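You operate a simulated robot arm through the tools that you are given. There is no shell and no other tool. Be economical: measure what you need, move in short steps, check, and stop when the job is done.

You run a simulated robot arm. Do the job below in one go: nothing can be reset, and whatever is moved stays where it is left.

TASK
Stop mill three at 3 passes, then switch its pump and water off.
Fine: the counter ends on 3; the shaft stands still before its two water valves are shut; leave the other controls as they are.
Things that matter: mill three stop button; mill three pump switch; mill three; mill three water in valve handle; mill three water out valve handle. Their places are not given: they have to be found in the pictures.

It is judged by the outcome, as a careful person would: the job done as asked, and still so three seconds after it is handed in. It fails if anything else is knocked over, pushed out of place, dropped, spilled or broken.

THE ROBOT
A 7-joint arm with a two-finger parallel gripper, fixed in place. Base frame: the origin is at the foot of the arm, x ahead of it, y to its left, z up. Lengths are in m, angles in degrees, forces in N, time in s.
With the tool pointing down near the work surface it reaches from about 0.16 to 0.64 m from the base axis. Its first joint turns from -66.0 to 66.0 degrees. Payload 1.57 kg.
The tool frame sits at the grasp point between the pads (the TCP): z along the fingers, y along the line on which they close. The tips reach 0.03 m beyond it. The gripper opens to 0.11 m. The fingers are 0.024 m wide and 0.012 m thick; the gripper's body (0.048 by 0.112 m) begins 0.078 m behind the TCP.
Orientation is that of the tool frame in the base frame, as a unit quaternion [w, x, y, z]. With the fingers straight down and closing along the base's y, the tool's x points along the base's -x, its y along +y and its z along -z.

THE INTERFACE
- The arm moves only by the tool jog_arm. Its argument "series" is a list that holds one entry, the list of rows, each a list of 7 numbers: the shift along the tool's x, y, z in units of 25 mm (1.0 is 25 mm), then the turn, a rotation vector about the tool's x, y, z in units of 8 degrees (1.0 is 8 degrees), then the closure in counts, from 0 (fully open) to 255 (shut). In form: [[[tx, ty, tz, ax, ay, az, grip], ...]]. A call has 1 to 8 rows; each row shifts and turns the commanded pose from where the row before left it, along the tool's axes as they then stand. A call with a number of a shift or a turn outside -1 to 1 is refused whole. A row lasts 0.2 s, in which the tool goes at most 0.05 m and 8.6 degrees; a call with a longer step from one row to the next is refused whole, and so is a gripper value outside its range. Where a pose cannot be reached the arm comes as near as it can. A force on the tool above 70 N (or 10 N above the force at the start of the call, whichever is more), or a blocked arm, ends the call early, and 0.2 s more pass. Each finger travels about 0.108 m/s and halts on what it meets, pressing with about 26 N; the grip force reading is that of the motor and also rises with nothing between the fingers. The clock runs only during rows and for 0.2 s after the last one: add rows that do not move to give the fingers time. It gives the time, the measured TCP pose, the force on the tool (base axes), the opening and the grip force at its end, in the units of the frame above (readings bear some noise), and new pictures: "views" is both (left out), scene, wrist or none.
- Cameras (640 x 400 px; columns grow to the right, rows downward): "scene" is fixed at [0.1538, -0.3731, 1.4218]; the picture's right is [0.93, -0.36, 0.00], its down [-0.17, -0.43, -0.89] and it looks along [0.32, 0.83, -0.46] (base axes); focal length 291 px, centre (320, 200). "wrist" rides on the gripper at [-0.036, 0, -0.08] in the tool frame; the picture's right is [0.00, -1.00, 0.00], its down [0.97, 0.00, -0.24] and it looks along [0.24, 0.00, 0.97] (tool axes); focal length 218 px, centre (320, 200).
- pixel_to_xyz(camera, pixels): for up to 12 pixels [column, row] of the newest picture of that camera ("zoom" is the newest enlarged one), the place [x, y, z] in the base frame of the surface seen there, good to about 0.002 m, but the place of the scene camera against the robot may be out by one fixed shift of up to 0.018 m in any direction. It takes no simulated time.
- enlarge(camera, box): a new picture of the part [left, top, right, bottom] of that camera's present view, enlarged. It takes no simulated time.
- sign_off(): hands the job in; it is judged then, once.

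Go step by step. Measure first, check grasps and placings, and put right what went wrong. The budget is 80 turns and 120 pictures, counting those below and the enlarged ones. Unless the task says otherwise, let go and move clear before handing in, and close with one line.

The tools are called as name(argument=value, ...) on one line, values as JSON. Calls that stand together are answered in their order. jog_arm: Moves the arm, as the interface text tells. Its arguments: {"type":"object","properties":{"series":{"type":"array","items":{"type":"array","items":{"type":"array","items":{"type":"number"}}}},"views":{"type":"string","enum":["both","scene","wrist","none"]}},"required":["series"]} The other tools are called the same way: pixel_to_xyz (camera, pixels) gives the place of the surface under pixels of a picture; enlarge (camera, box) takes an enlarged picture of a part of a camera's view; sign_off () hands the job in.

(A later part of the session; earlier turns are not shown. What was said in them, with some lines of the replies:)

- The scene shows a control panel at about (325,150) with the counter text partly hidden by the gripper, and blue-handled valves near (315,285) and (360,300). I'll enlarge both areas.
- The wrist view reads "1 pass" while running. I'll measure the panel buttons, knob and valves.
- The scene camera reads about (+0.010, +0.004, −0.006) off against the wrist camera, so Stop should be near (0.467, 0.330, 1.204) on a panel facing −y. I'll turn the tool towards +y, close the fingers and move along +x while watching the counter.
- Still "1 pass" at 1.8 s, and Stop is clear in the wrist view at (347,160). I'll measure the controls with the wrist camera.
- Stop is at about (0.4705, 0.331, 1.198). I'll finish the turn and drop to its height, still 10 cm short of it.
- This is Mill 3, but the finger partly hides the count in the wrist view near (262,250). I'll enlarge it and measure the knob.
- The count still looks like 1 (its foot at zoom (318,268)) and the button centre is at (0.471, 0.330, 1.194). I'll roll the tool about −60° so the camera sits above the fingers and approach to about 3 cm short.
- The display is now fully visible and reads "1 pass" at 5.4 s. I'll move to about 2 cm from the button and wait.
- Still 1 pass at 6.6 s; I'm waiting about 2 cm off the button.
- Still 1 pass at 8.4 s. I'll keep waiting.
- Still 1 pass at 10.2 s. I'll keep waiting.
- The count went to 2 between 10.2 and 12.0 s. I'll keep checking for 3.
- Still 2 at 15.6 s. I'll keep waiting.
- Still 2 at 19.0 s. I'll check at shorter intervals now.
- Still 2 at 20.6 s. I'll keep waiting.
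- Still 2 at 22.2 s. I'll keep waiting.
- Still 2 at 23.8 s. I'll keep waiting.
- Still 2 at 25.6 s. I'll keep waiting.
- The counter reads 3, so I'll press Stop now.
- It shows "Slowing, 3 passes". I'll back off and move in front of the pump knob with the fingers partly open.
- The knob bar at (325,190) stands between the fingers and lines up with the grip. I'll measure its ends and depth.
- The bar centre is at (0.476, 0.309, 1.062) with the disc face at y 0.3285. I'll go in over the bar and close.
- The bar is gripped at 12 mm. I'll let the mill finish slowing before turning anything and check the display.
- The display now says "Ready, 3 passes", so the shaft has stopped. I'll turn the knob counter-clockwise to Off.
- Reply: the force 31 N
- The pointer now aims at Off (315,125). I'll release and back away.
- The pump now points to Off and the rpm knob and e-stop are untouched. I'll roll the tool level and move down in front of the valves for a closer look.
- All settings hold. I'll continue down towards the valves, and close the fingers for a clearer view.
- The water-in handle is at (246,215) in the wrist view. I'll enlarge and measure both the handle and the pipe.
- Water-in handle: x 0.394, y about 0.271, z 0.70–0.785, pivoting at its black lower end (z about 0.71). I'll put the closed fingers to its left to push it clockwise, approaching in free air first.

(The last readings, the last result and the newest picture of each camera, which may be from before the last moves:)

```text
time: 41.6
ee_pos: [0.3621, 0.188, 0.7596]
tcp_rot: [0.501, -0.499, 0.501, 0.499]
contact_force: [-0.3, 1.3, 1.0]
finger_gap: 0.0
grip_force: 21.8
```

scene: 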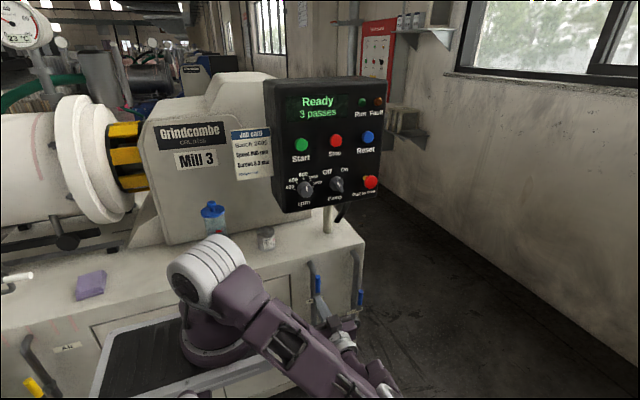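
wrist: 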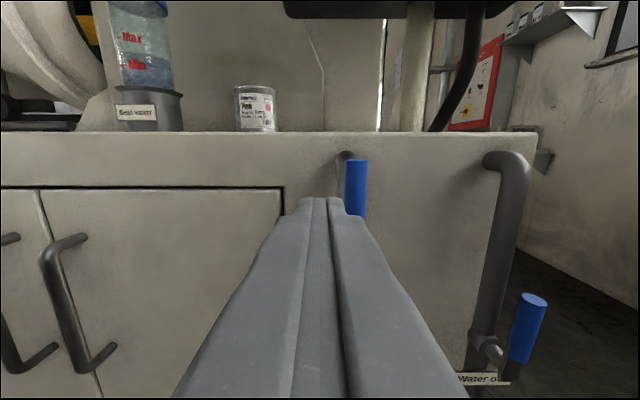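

The fingertip is just left of the water-in handle, and water-out is visible at (527,328) with its stem at (490,350). I'll measure water-out and advance beside the water-in handle.

pixel_to_xyz(camera="wrist", pixels=[[533, 300], [527, 325], [520, 352], [512, 372], [490, 350], [480, 378], [492, 260]])

jog_arm(series=[[[0, 0, 0.9, 0, 0, 0, 255], [0, 0, 0.9, 0, 0, 0, 255], [0, 0, 0.76, 0, 0, 0, 255]]], views="both")

```text
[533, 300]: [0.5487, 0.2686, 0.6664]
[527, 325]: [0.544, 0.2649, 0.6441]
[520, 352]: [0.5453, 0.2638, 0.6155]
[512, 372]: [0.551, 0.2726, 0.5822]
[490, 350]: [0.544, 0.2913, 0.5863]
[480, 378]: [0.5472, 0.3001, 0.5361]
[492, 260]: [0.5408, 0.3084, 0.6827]
```

```text
time: 42.4
ee_pos: [0.3639, 0.2507, 0.761]
tcp_rot: [0.5, -0.5, 0.5, 0.501]
contact_force: [0.8, -0.6, 0.1]
finger_gap: 0.0
grip_force: 20.6
```

scene: 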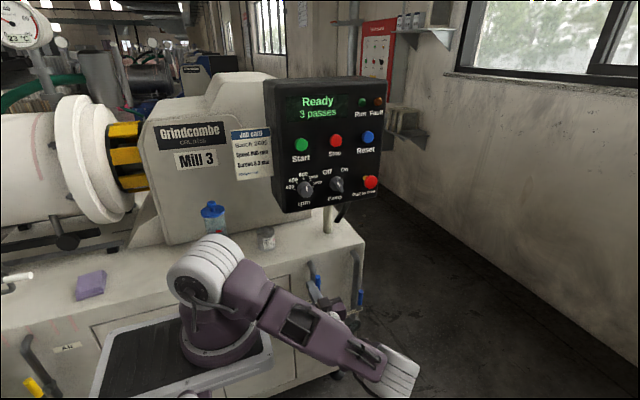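
wrist: 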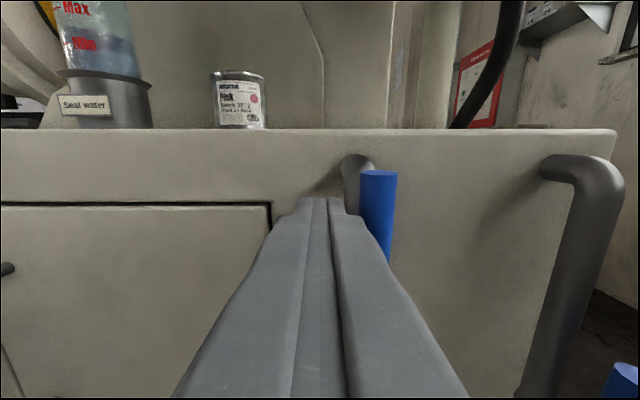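

The fingers are beside the handle, so I'll push +x about 38 mm as a first test of its turning direction.

jog_arm(series=[[[0, -0.5, 0, 0, 0, 0, 255], [0, -0.5, 0, 0, 0, 0, 255], [0.05, -0.5, 0, 0, 0, 0, 255]]], views="wrist")

```text
time: 43.2
ee_pos: [0.4012, 0.2527, 0.7605]
tcp_rot: [0.499, -0.5, 0.5, 0.5]
contact_force: [-2.0, 0.8, -0.5]
finger_gap: 0.0
grip_force: 20.9
```

wrist: 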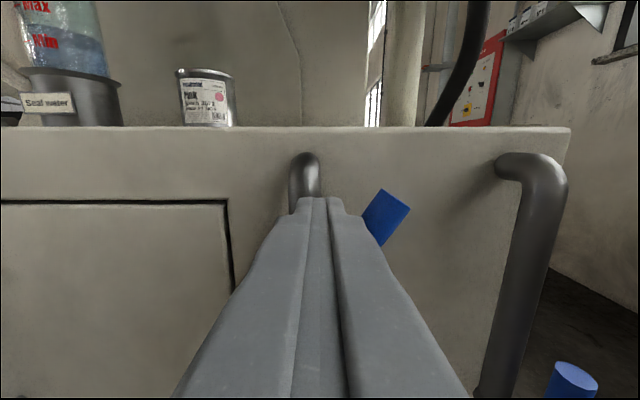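

The handle turns clockwise with little force. I'll carry on along the arc towards horizontal.

jog_arm(series=[[[0.25, -0.54, 0, 0, 0, 0, 255], [0.25, -0.54, 0, 0, 0, 0, 255], [0.5, -0.38, 0, 0, 0, 0, 255], [0.52, -0.38, 0, 0, 0, 0, 255], [0.25, 0, 0, 0, 0, 0, 255], [0, 0, 0, 0, 0, 0, 255]]], views="both")

```text
time: 44.6
ee_pos: [0.4482, 0.2533, 0.7201]
tcp_rot: [0.502, -0.499, 0.499, 0.501]
contact_force: [-1.4, -8.3, 28.6]
finger_gap: 0.0001
grip_force: 21.0
```

scene: 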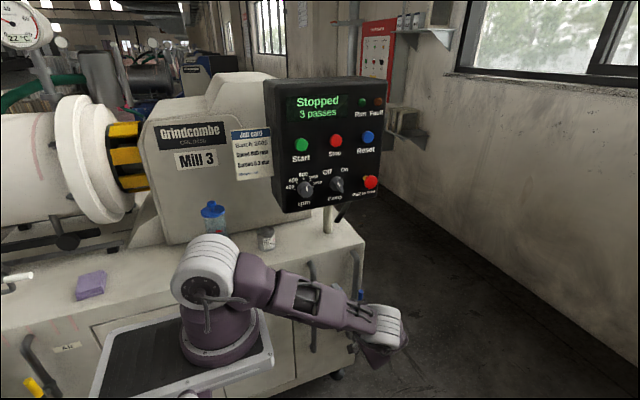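
wrist: 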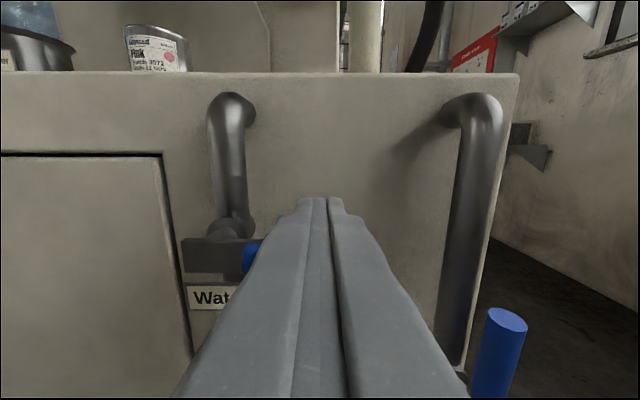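

Water-in is horizontal and against its stop (28 N), and the display says "Stopped, 3 passes". I'll back off and move in front of water-out, left of its handle.

jog_arm(series=[[[-0.4, 0, 0, 0, 0, 0, 255], [0, 0, -1, 0, 0, 0, 255], [0, 0, -1, 0, 0, 0, 255], [0, 0, -1, 0, 0, 0, 255], [0.88, -0.72, 0, 0, 0, 0, 255], [0.88, -0.72, 0, 0, 0, 0, 255], [0.88, -0.72, 0, 0, 0, 0, 255], [0.88, -0.72, 0, 0, 0, 0, 255]]], views="both")

```text
time: 46.4
ee_pos: [0.4587, 0.1763, 0.71]
tcp_rot: [-0.5, 0.501, -0.499, -0.5]
contact_force: [-0.2, -0.5, 0.3]
finger_gap: 0.0001
grip_force: 21.8
out of reach, approached as far as the arm can: row 5, 6, 7, 8
```

scene: 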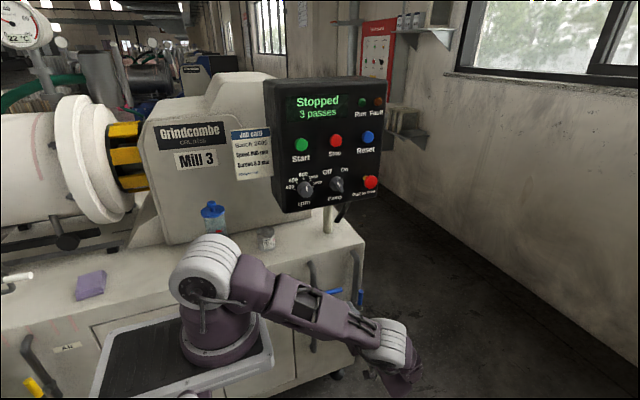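
wrist: 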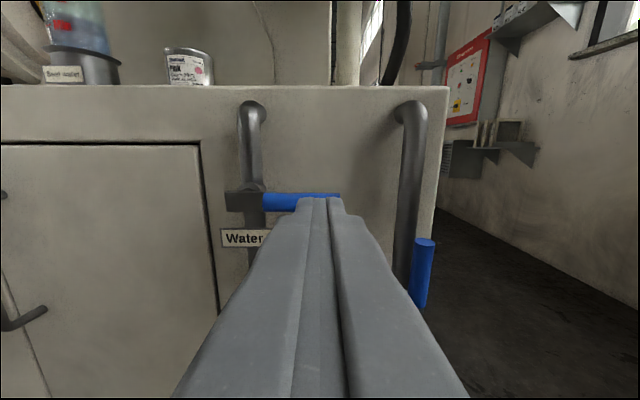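

Water-in is horizontal, but level pointing can't reach lower and further right. I'll rise a little and pitch the tool down about 48° so the wrist stays higher for water-out.

jog_arm(series=[[[-1, 0, -0.5, 0, 0, 0, 255], [-1, 0, -0.5, 0, 0, 0, 255], [0, 0, 0, 0, 1, 0, 255], [0, 0, 0, 0, 1, 0, 255], [0, 0, 0, 0, 1, 0, 255], [0, 0, 0, 0, 1, 0, 255], [0, 0, 0, 0, 1, 0, 255], [0, 0, 0, 0, 1, 0, 255]]], views="both")

```text
time: 48.2
ee_pos: [0.458, 0.15, 0.7603]
tcp_rot: [-0.252, 0.661, -0.66, -0.254]
contact_force: [-0.9, 0.0, 0.7]
finger_gap: 0.0
grip_force: 21.8
```

scene: 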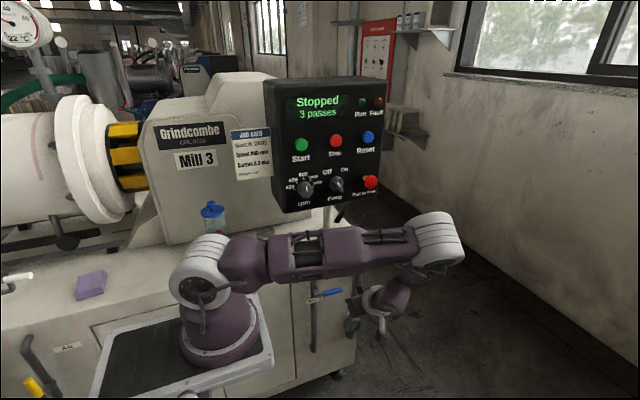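
wrist: 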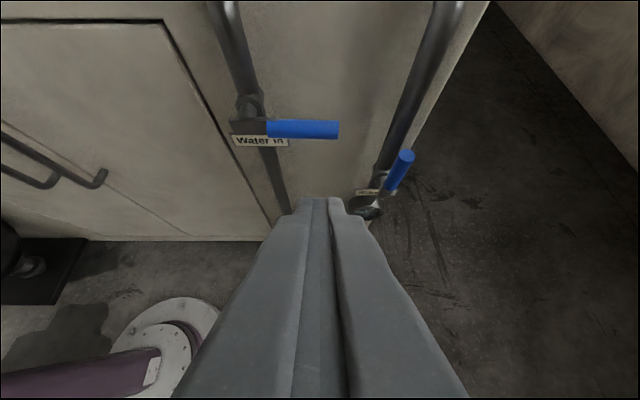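

Water-in is clearly shut (horizontal at (303,129)) and the arm has room again. I'll move right, then advance along the tool towards the left side of the water-out handle, stopping short.

jog_arm(series=[[[-0.15, -0.77, 0, 0, 0, 0, 255], [-0.15, -0.77, 0, 0, 0, 0, 255], [-0.15, -0.77, 0, 0, 0, 0, 255], [0, 0, 0.9, 0, 0, 0, 255], [0, 0, 0.9, 0, 0, 0, 255], [0, 0, 0.9, 0, 0, 0, 255], [0, 0, 0.9, 0, 0, 0, 255]]], views="both")

```text
time: 49.8
ee_pos: [0.5184, 0.2192, 0.7015]
tcp_rot: [0.255, -0.659, 0.661, 0.252]
contact_force: [0.1, 0.2, -0.1]
finger_gap: 0.0002
grip_force: 21.7
```

scene: 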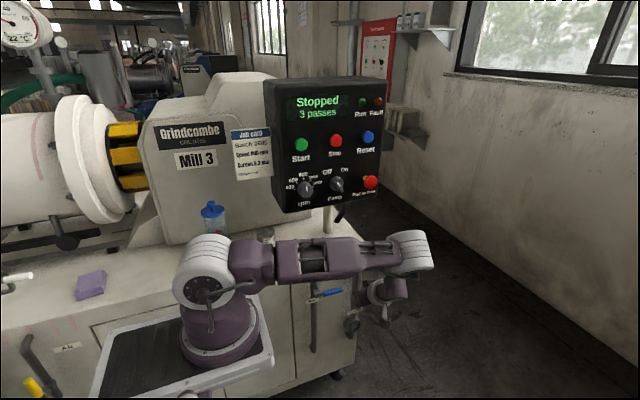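
wrist: 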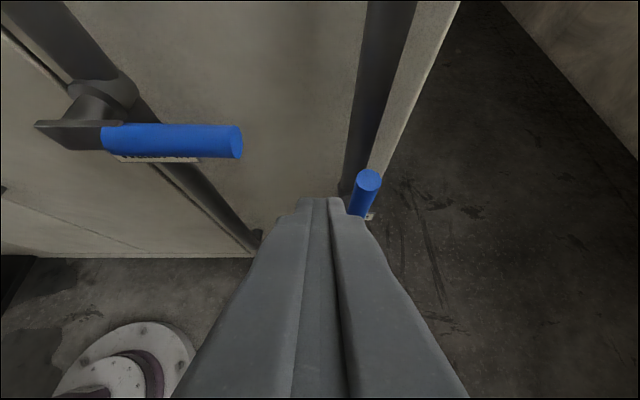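

The path is clear and the handle top at (368,182) is just right of the fingers. I'll advance the last 67 mm beside it.

jog_arm(series=[[[0, 0.05, 0.9, 0, 0, 0, 255], [0, 0, 0.9, 0, 0, 0, 255], [0, 0, 0.87, 0, 0, 0, 255]]], views="both")

```text
time: 50.6
ee_pos: [0.5148, 0.264, 0.6513]
tcp_rot: [0.254, -0.66, 0.66, 0.254]
contact_force: [0.3, -0.3, 0.5]
finger_gap: 0.0
grip_force: 20.9
```

scene: 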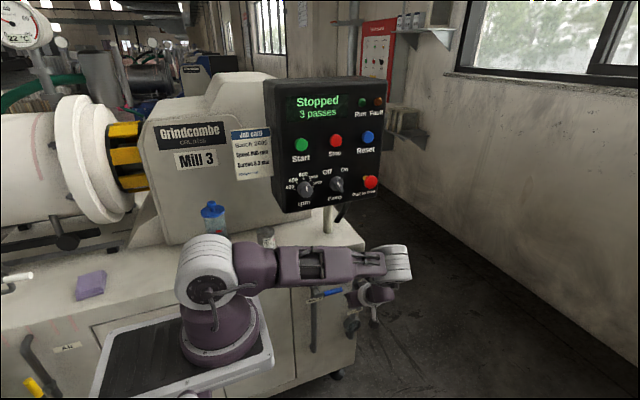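
wrist: 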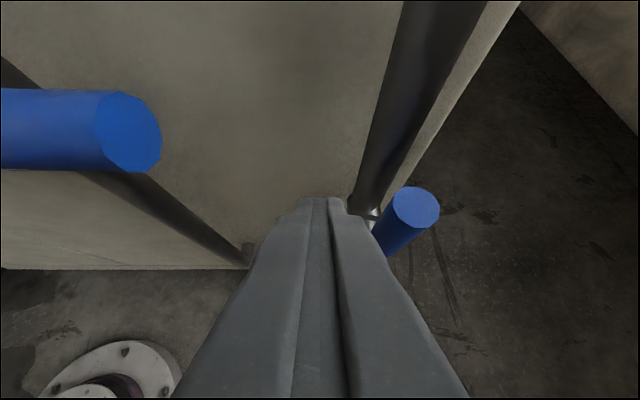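

The fingers are beside the handle, so I'll push +x about 43 mm.

jog_arm(series=[[[0, -0.57, 0, 0, 0, 0, 255], [0, -0.57, 0, 0, 0, 0, 255], [0, -0.57, 0, 0, 0, 0, 255]]], views="wrist")

```text
time: 51.4
ee_pos: [0.5573, 0.2657, 0.6501]
tcp_rot: [0.252, -0.66, 0.66, 0.254]
contact_force: [-5.9, 4.5, -1.8]
finger_gap: 0.0
grip_force: 21.1
```

wrist: 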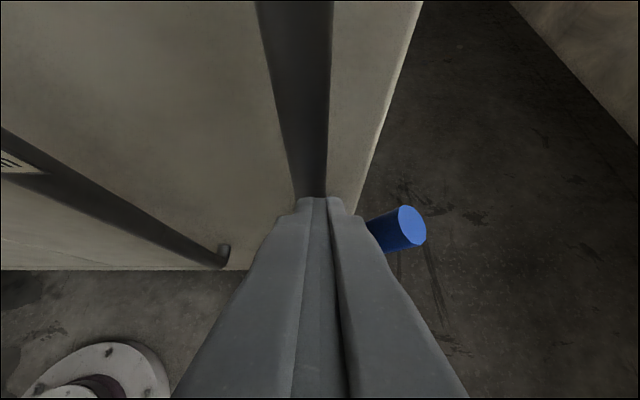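

The handle is turning clockwise. I'll continue along the arc to horizontal.

jog_arm(series=[[[0.12, -0.5, 0.134, 0, 0, 0, 255], [0.12, -0.5, 0.134, 0, 0, 0, 255], [0.27, -0.28, 0.3, 0, 0, 0, 255], [0.27, -0.28, 0.3, 0, 0, 0, 255], [0.16, 0, 0.18, 0, 0, 0, 255]]], views="both")

```text
time: 52.6
ee_pos: [0.5907, 0.2638, 0.6258]
tcp_rot: [0.253, -0.66, 0.66, 0.253]
contact_force: [2.5, 2.4, 2.9]
finger_gap: 0.0001
grip_force: 21.2
out of reach, approached as far as the arm can: row 4
```

scene: 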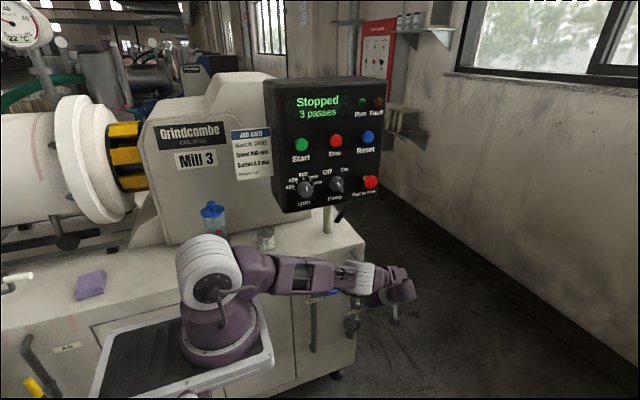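
wrist: 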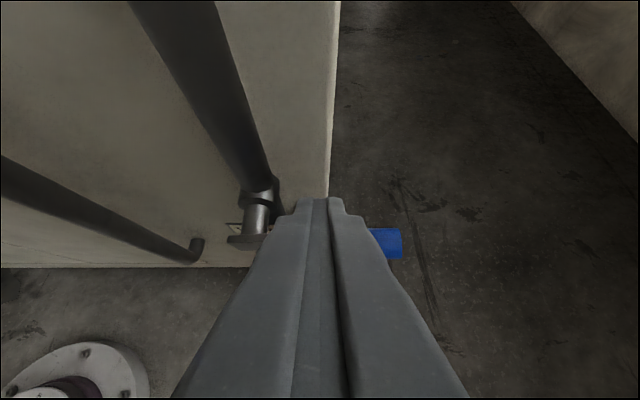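

The handle looks nearly horizontal but there is little force yet. I'll press down a little more to reach the stop.

jog_arm(series=[[[0.12, 0.05, 0.13, 0, 0, 0, 255], [0.12, 0.05, 0.13, 0, 0, 0, 255], [0.1, 0, 0.1, 0, 0, 0, 255], [0, 0, 0, 0, 0, 0, 255]]], views="wrist")

```text
time: 53.6
ee_pos: [0.5896, 0.2632, 0.6212]
tcp_rot: [-0.253, 0.66, -0.66, -0.253]
contact_force: [0.2, -1.1, -0.2]
finger_gap: 0.0
grip_force: 21.7
out of reach, approached as far as the arm can: row 2, 3
```

wrist: 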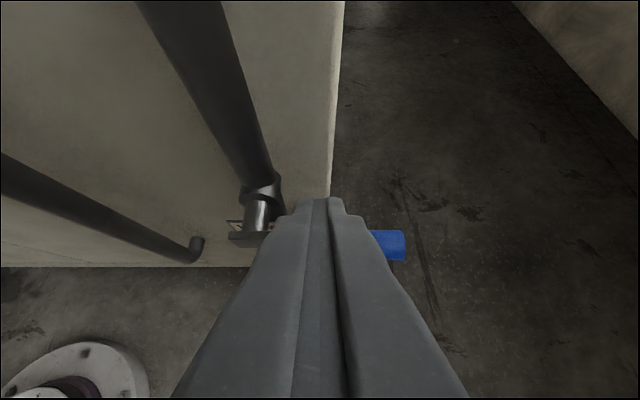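

Further down is out of reach at this x. I'll measure the handle's ends to see how level it is.

pixel_to_xyz(camera="wrist", pixels=[[385, 233], [400, 234], [394, 245], [402, 245], [240, 238], [250, 238], [255, 215]])

enlarge(camera="wrist", box=[210, 160, 430, 290])

```text
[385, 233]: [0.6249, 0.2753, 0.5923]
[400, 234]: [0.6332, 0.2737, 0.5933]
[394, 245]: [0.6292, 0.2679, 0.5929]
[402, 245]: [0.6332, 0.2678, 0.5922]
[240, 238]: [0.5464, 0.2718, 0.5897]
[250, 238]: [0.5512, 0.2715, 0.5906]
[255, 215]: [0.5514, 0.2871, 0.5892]
```

```text
2.91 times, centred on (320, 225) of wrist
```

zoom: 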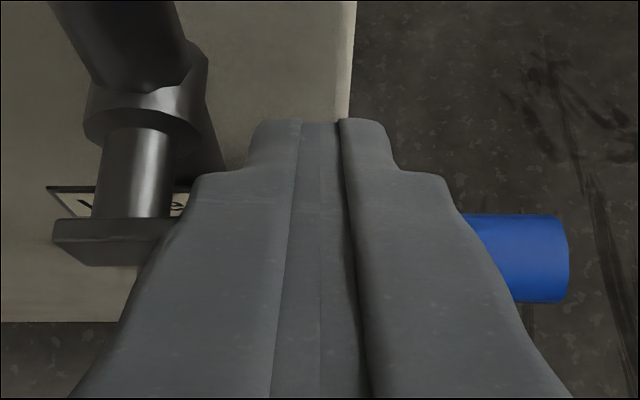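

Blue top is level (z 0.592–0.593) and the black end is at 0.590, so it is horizontal. I'll shift slightly left and press down once to confirm it's at its stop.

jog_arm(series=[[[0, 0.4, 0, 0, 0, 0, 255], [0.13, 0, 0.15, 0, 0, 0, 255], [0.13, 0, 0.15, 0, 0, 0, 255], [0.05, 0, 0.06, 0, 0, 0, 255]]], views="wrist")

pixel_to_xyz(camera="wrist", pixels=[[395, 240], [405, 240], [410, 245]])

```text
time: 54.6
ee_pos: [0.5817, 0.2674, 0.6147]
tcp_rot: [0.258, -0.658, 0.659, 0.256]
contact_force: [6.3, 28.1, 46.6]
finger_gap: 0.0
grip_force: 21.4
```

wrist: 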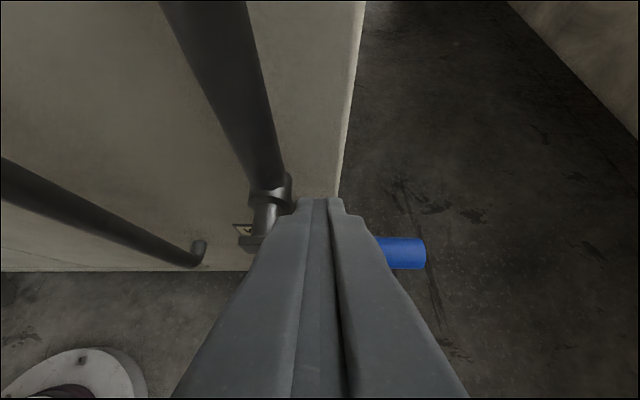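

```text
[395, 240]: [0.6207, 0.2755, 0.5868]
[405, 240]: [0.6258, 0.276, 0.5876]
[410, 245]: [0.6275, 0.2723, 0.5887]
```

Force rose to about 47 N, so the handle is at its stop. I'll lift and back away along the tool.

jog_arm(series=[[[-0.27, 0, -0.3, 0, 0, 0, 255], [-0.27, 0, -0.3, 0, 0, 0, 255], [0, 0.2, -1, 0, 0, 0, 255], [0, 0.3, -1, 0, 0, 0, 255], [0, 0.3, -1, 0, 0, 0, 255], [0, 0.3, -1, 0, 0, 0, 255], [-0.5, 0.5, -0.7, 0, 0, 0, 255], [-0.5, 0.5, -0.7, 0, 0, 0, 255]]], views="both")

enlarge(camera="scene", box=[250, 70, 410, 360])

enlarge(camera="wrist", box=[200, 80, 460, 260])

```text
time: 56.4
ee_pos: [0.5243, 0.1929, 0.7474]
tcp_rot: [-0.254, 0.66, -0.66, -0.254]
contact_force: [-0.4, -0.4, 0.0]
finger_gap: 0.0
grip_force: 21.1
```

scene: 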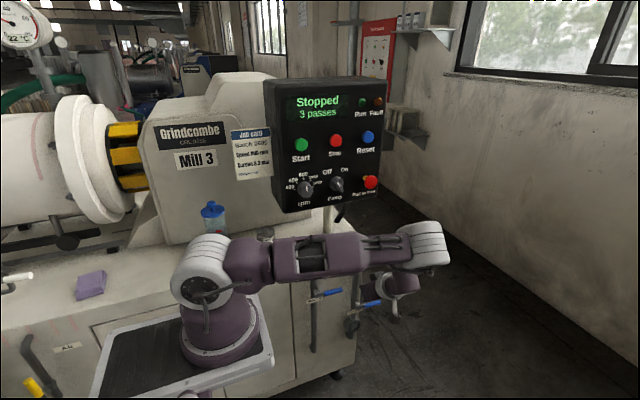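
wrist: 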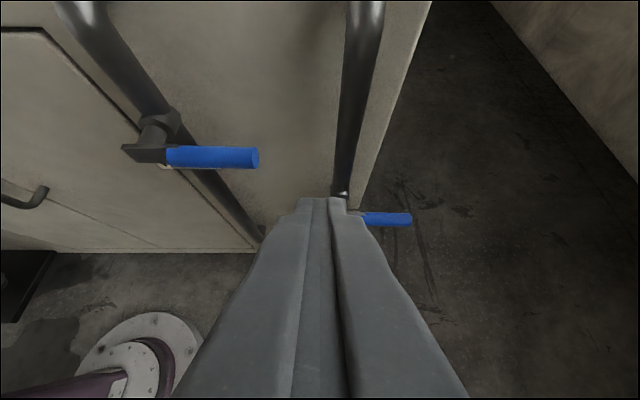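

```text
1.38 times, centred on (330, 215) of scene
```

zoom: 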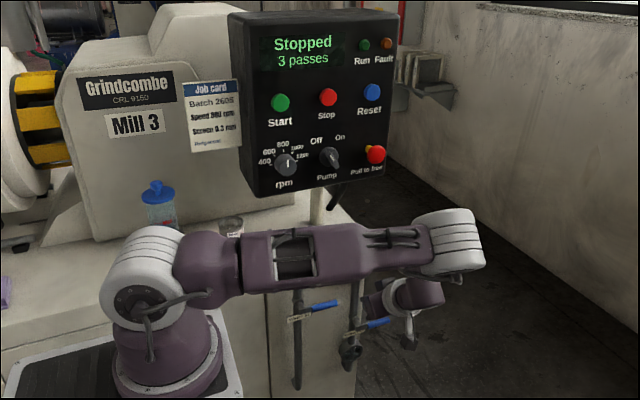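

```text
2.22 times, centred on (330, 170) of wrist
```

zoom: 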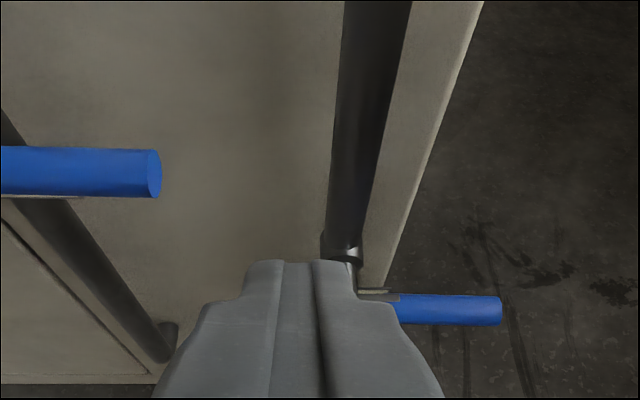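

Both valve handles are horizontal, the pump is at Off, the display reads "Stopped, 3 passes", and the arm is clear. I'll hand it in.

sign_off()

```text
The job is handed in.
```

Mill three is stopped with its counter on 3. Its pump is off, and both water valves were shut after the shaft stopped. The other controls were left alone.
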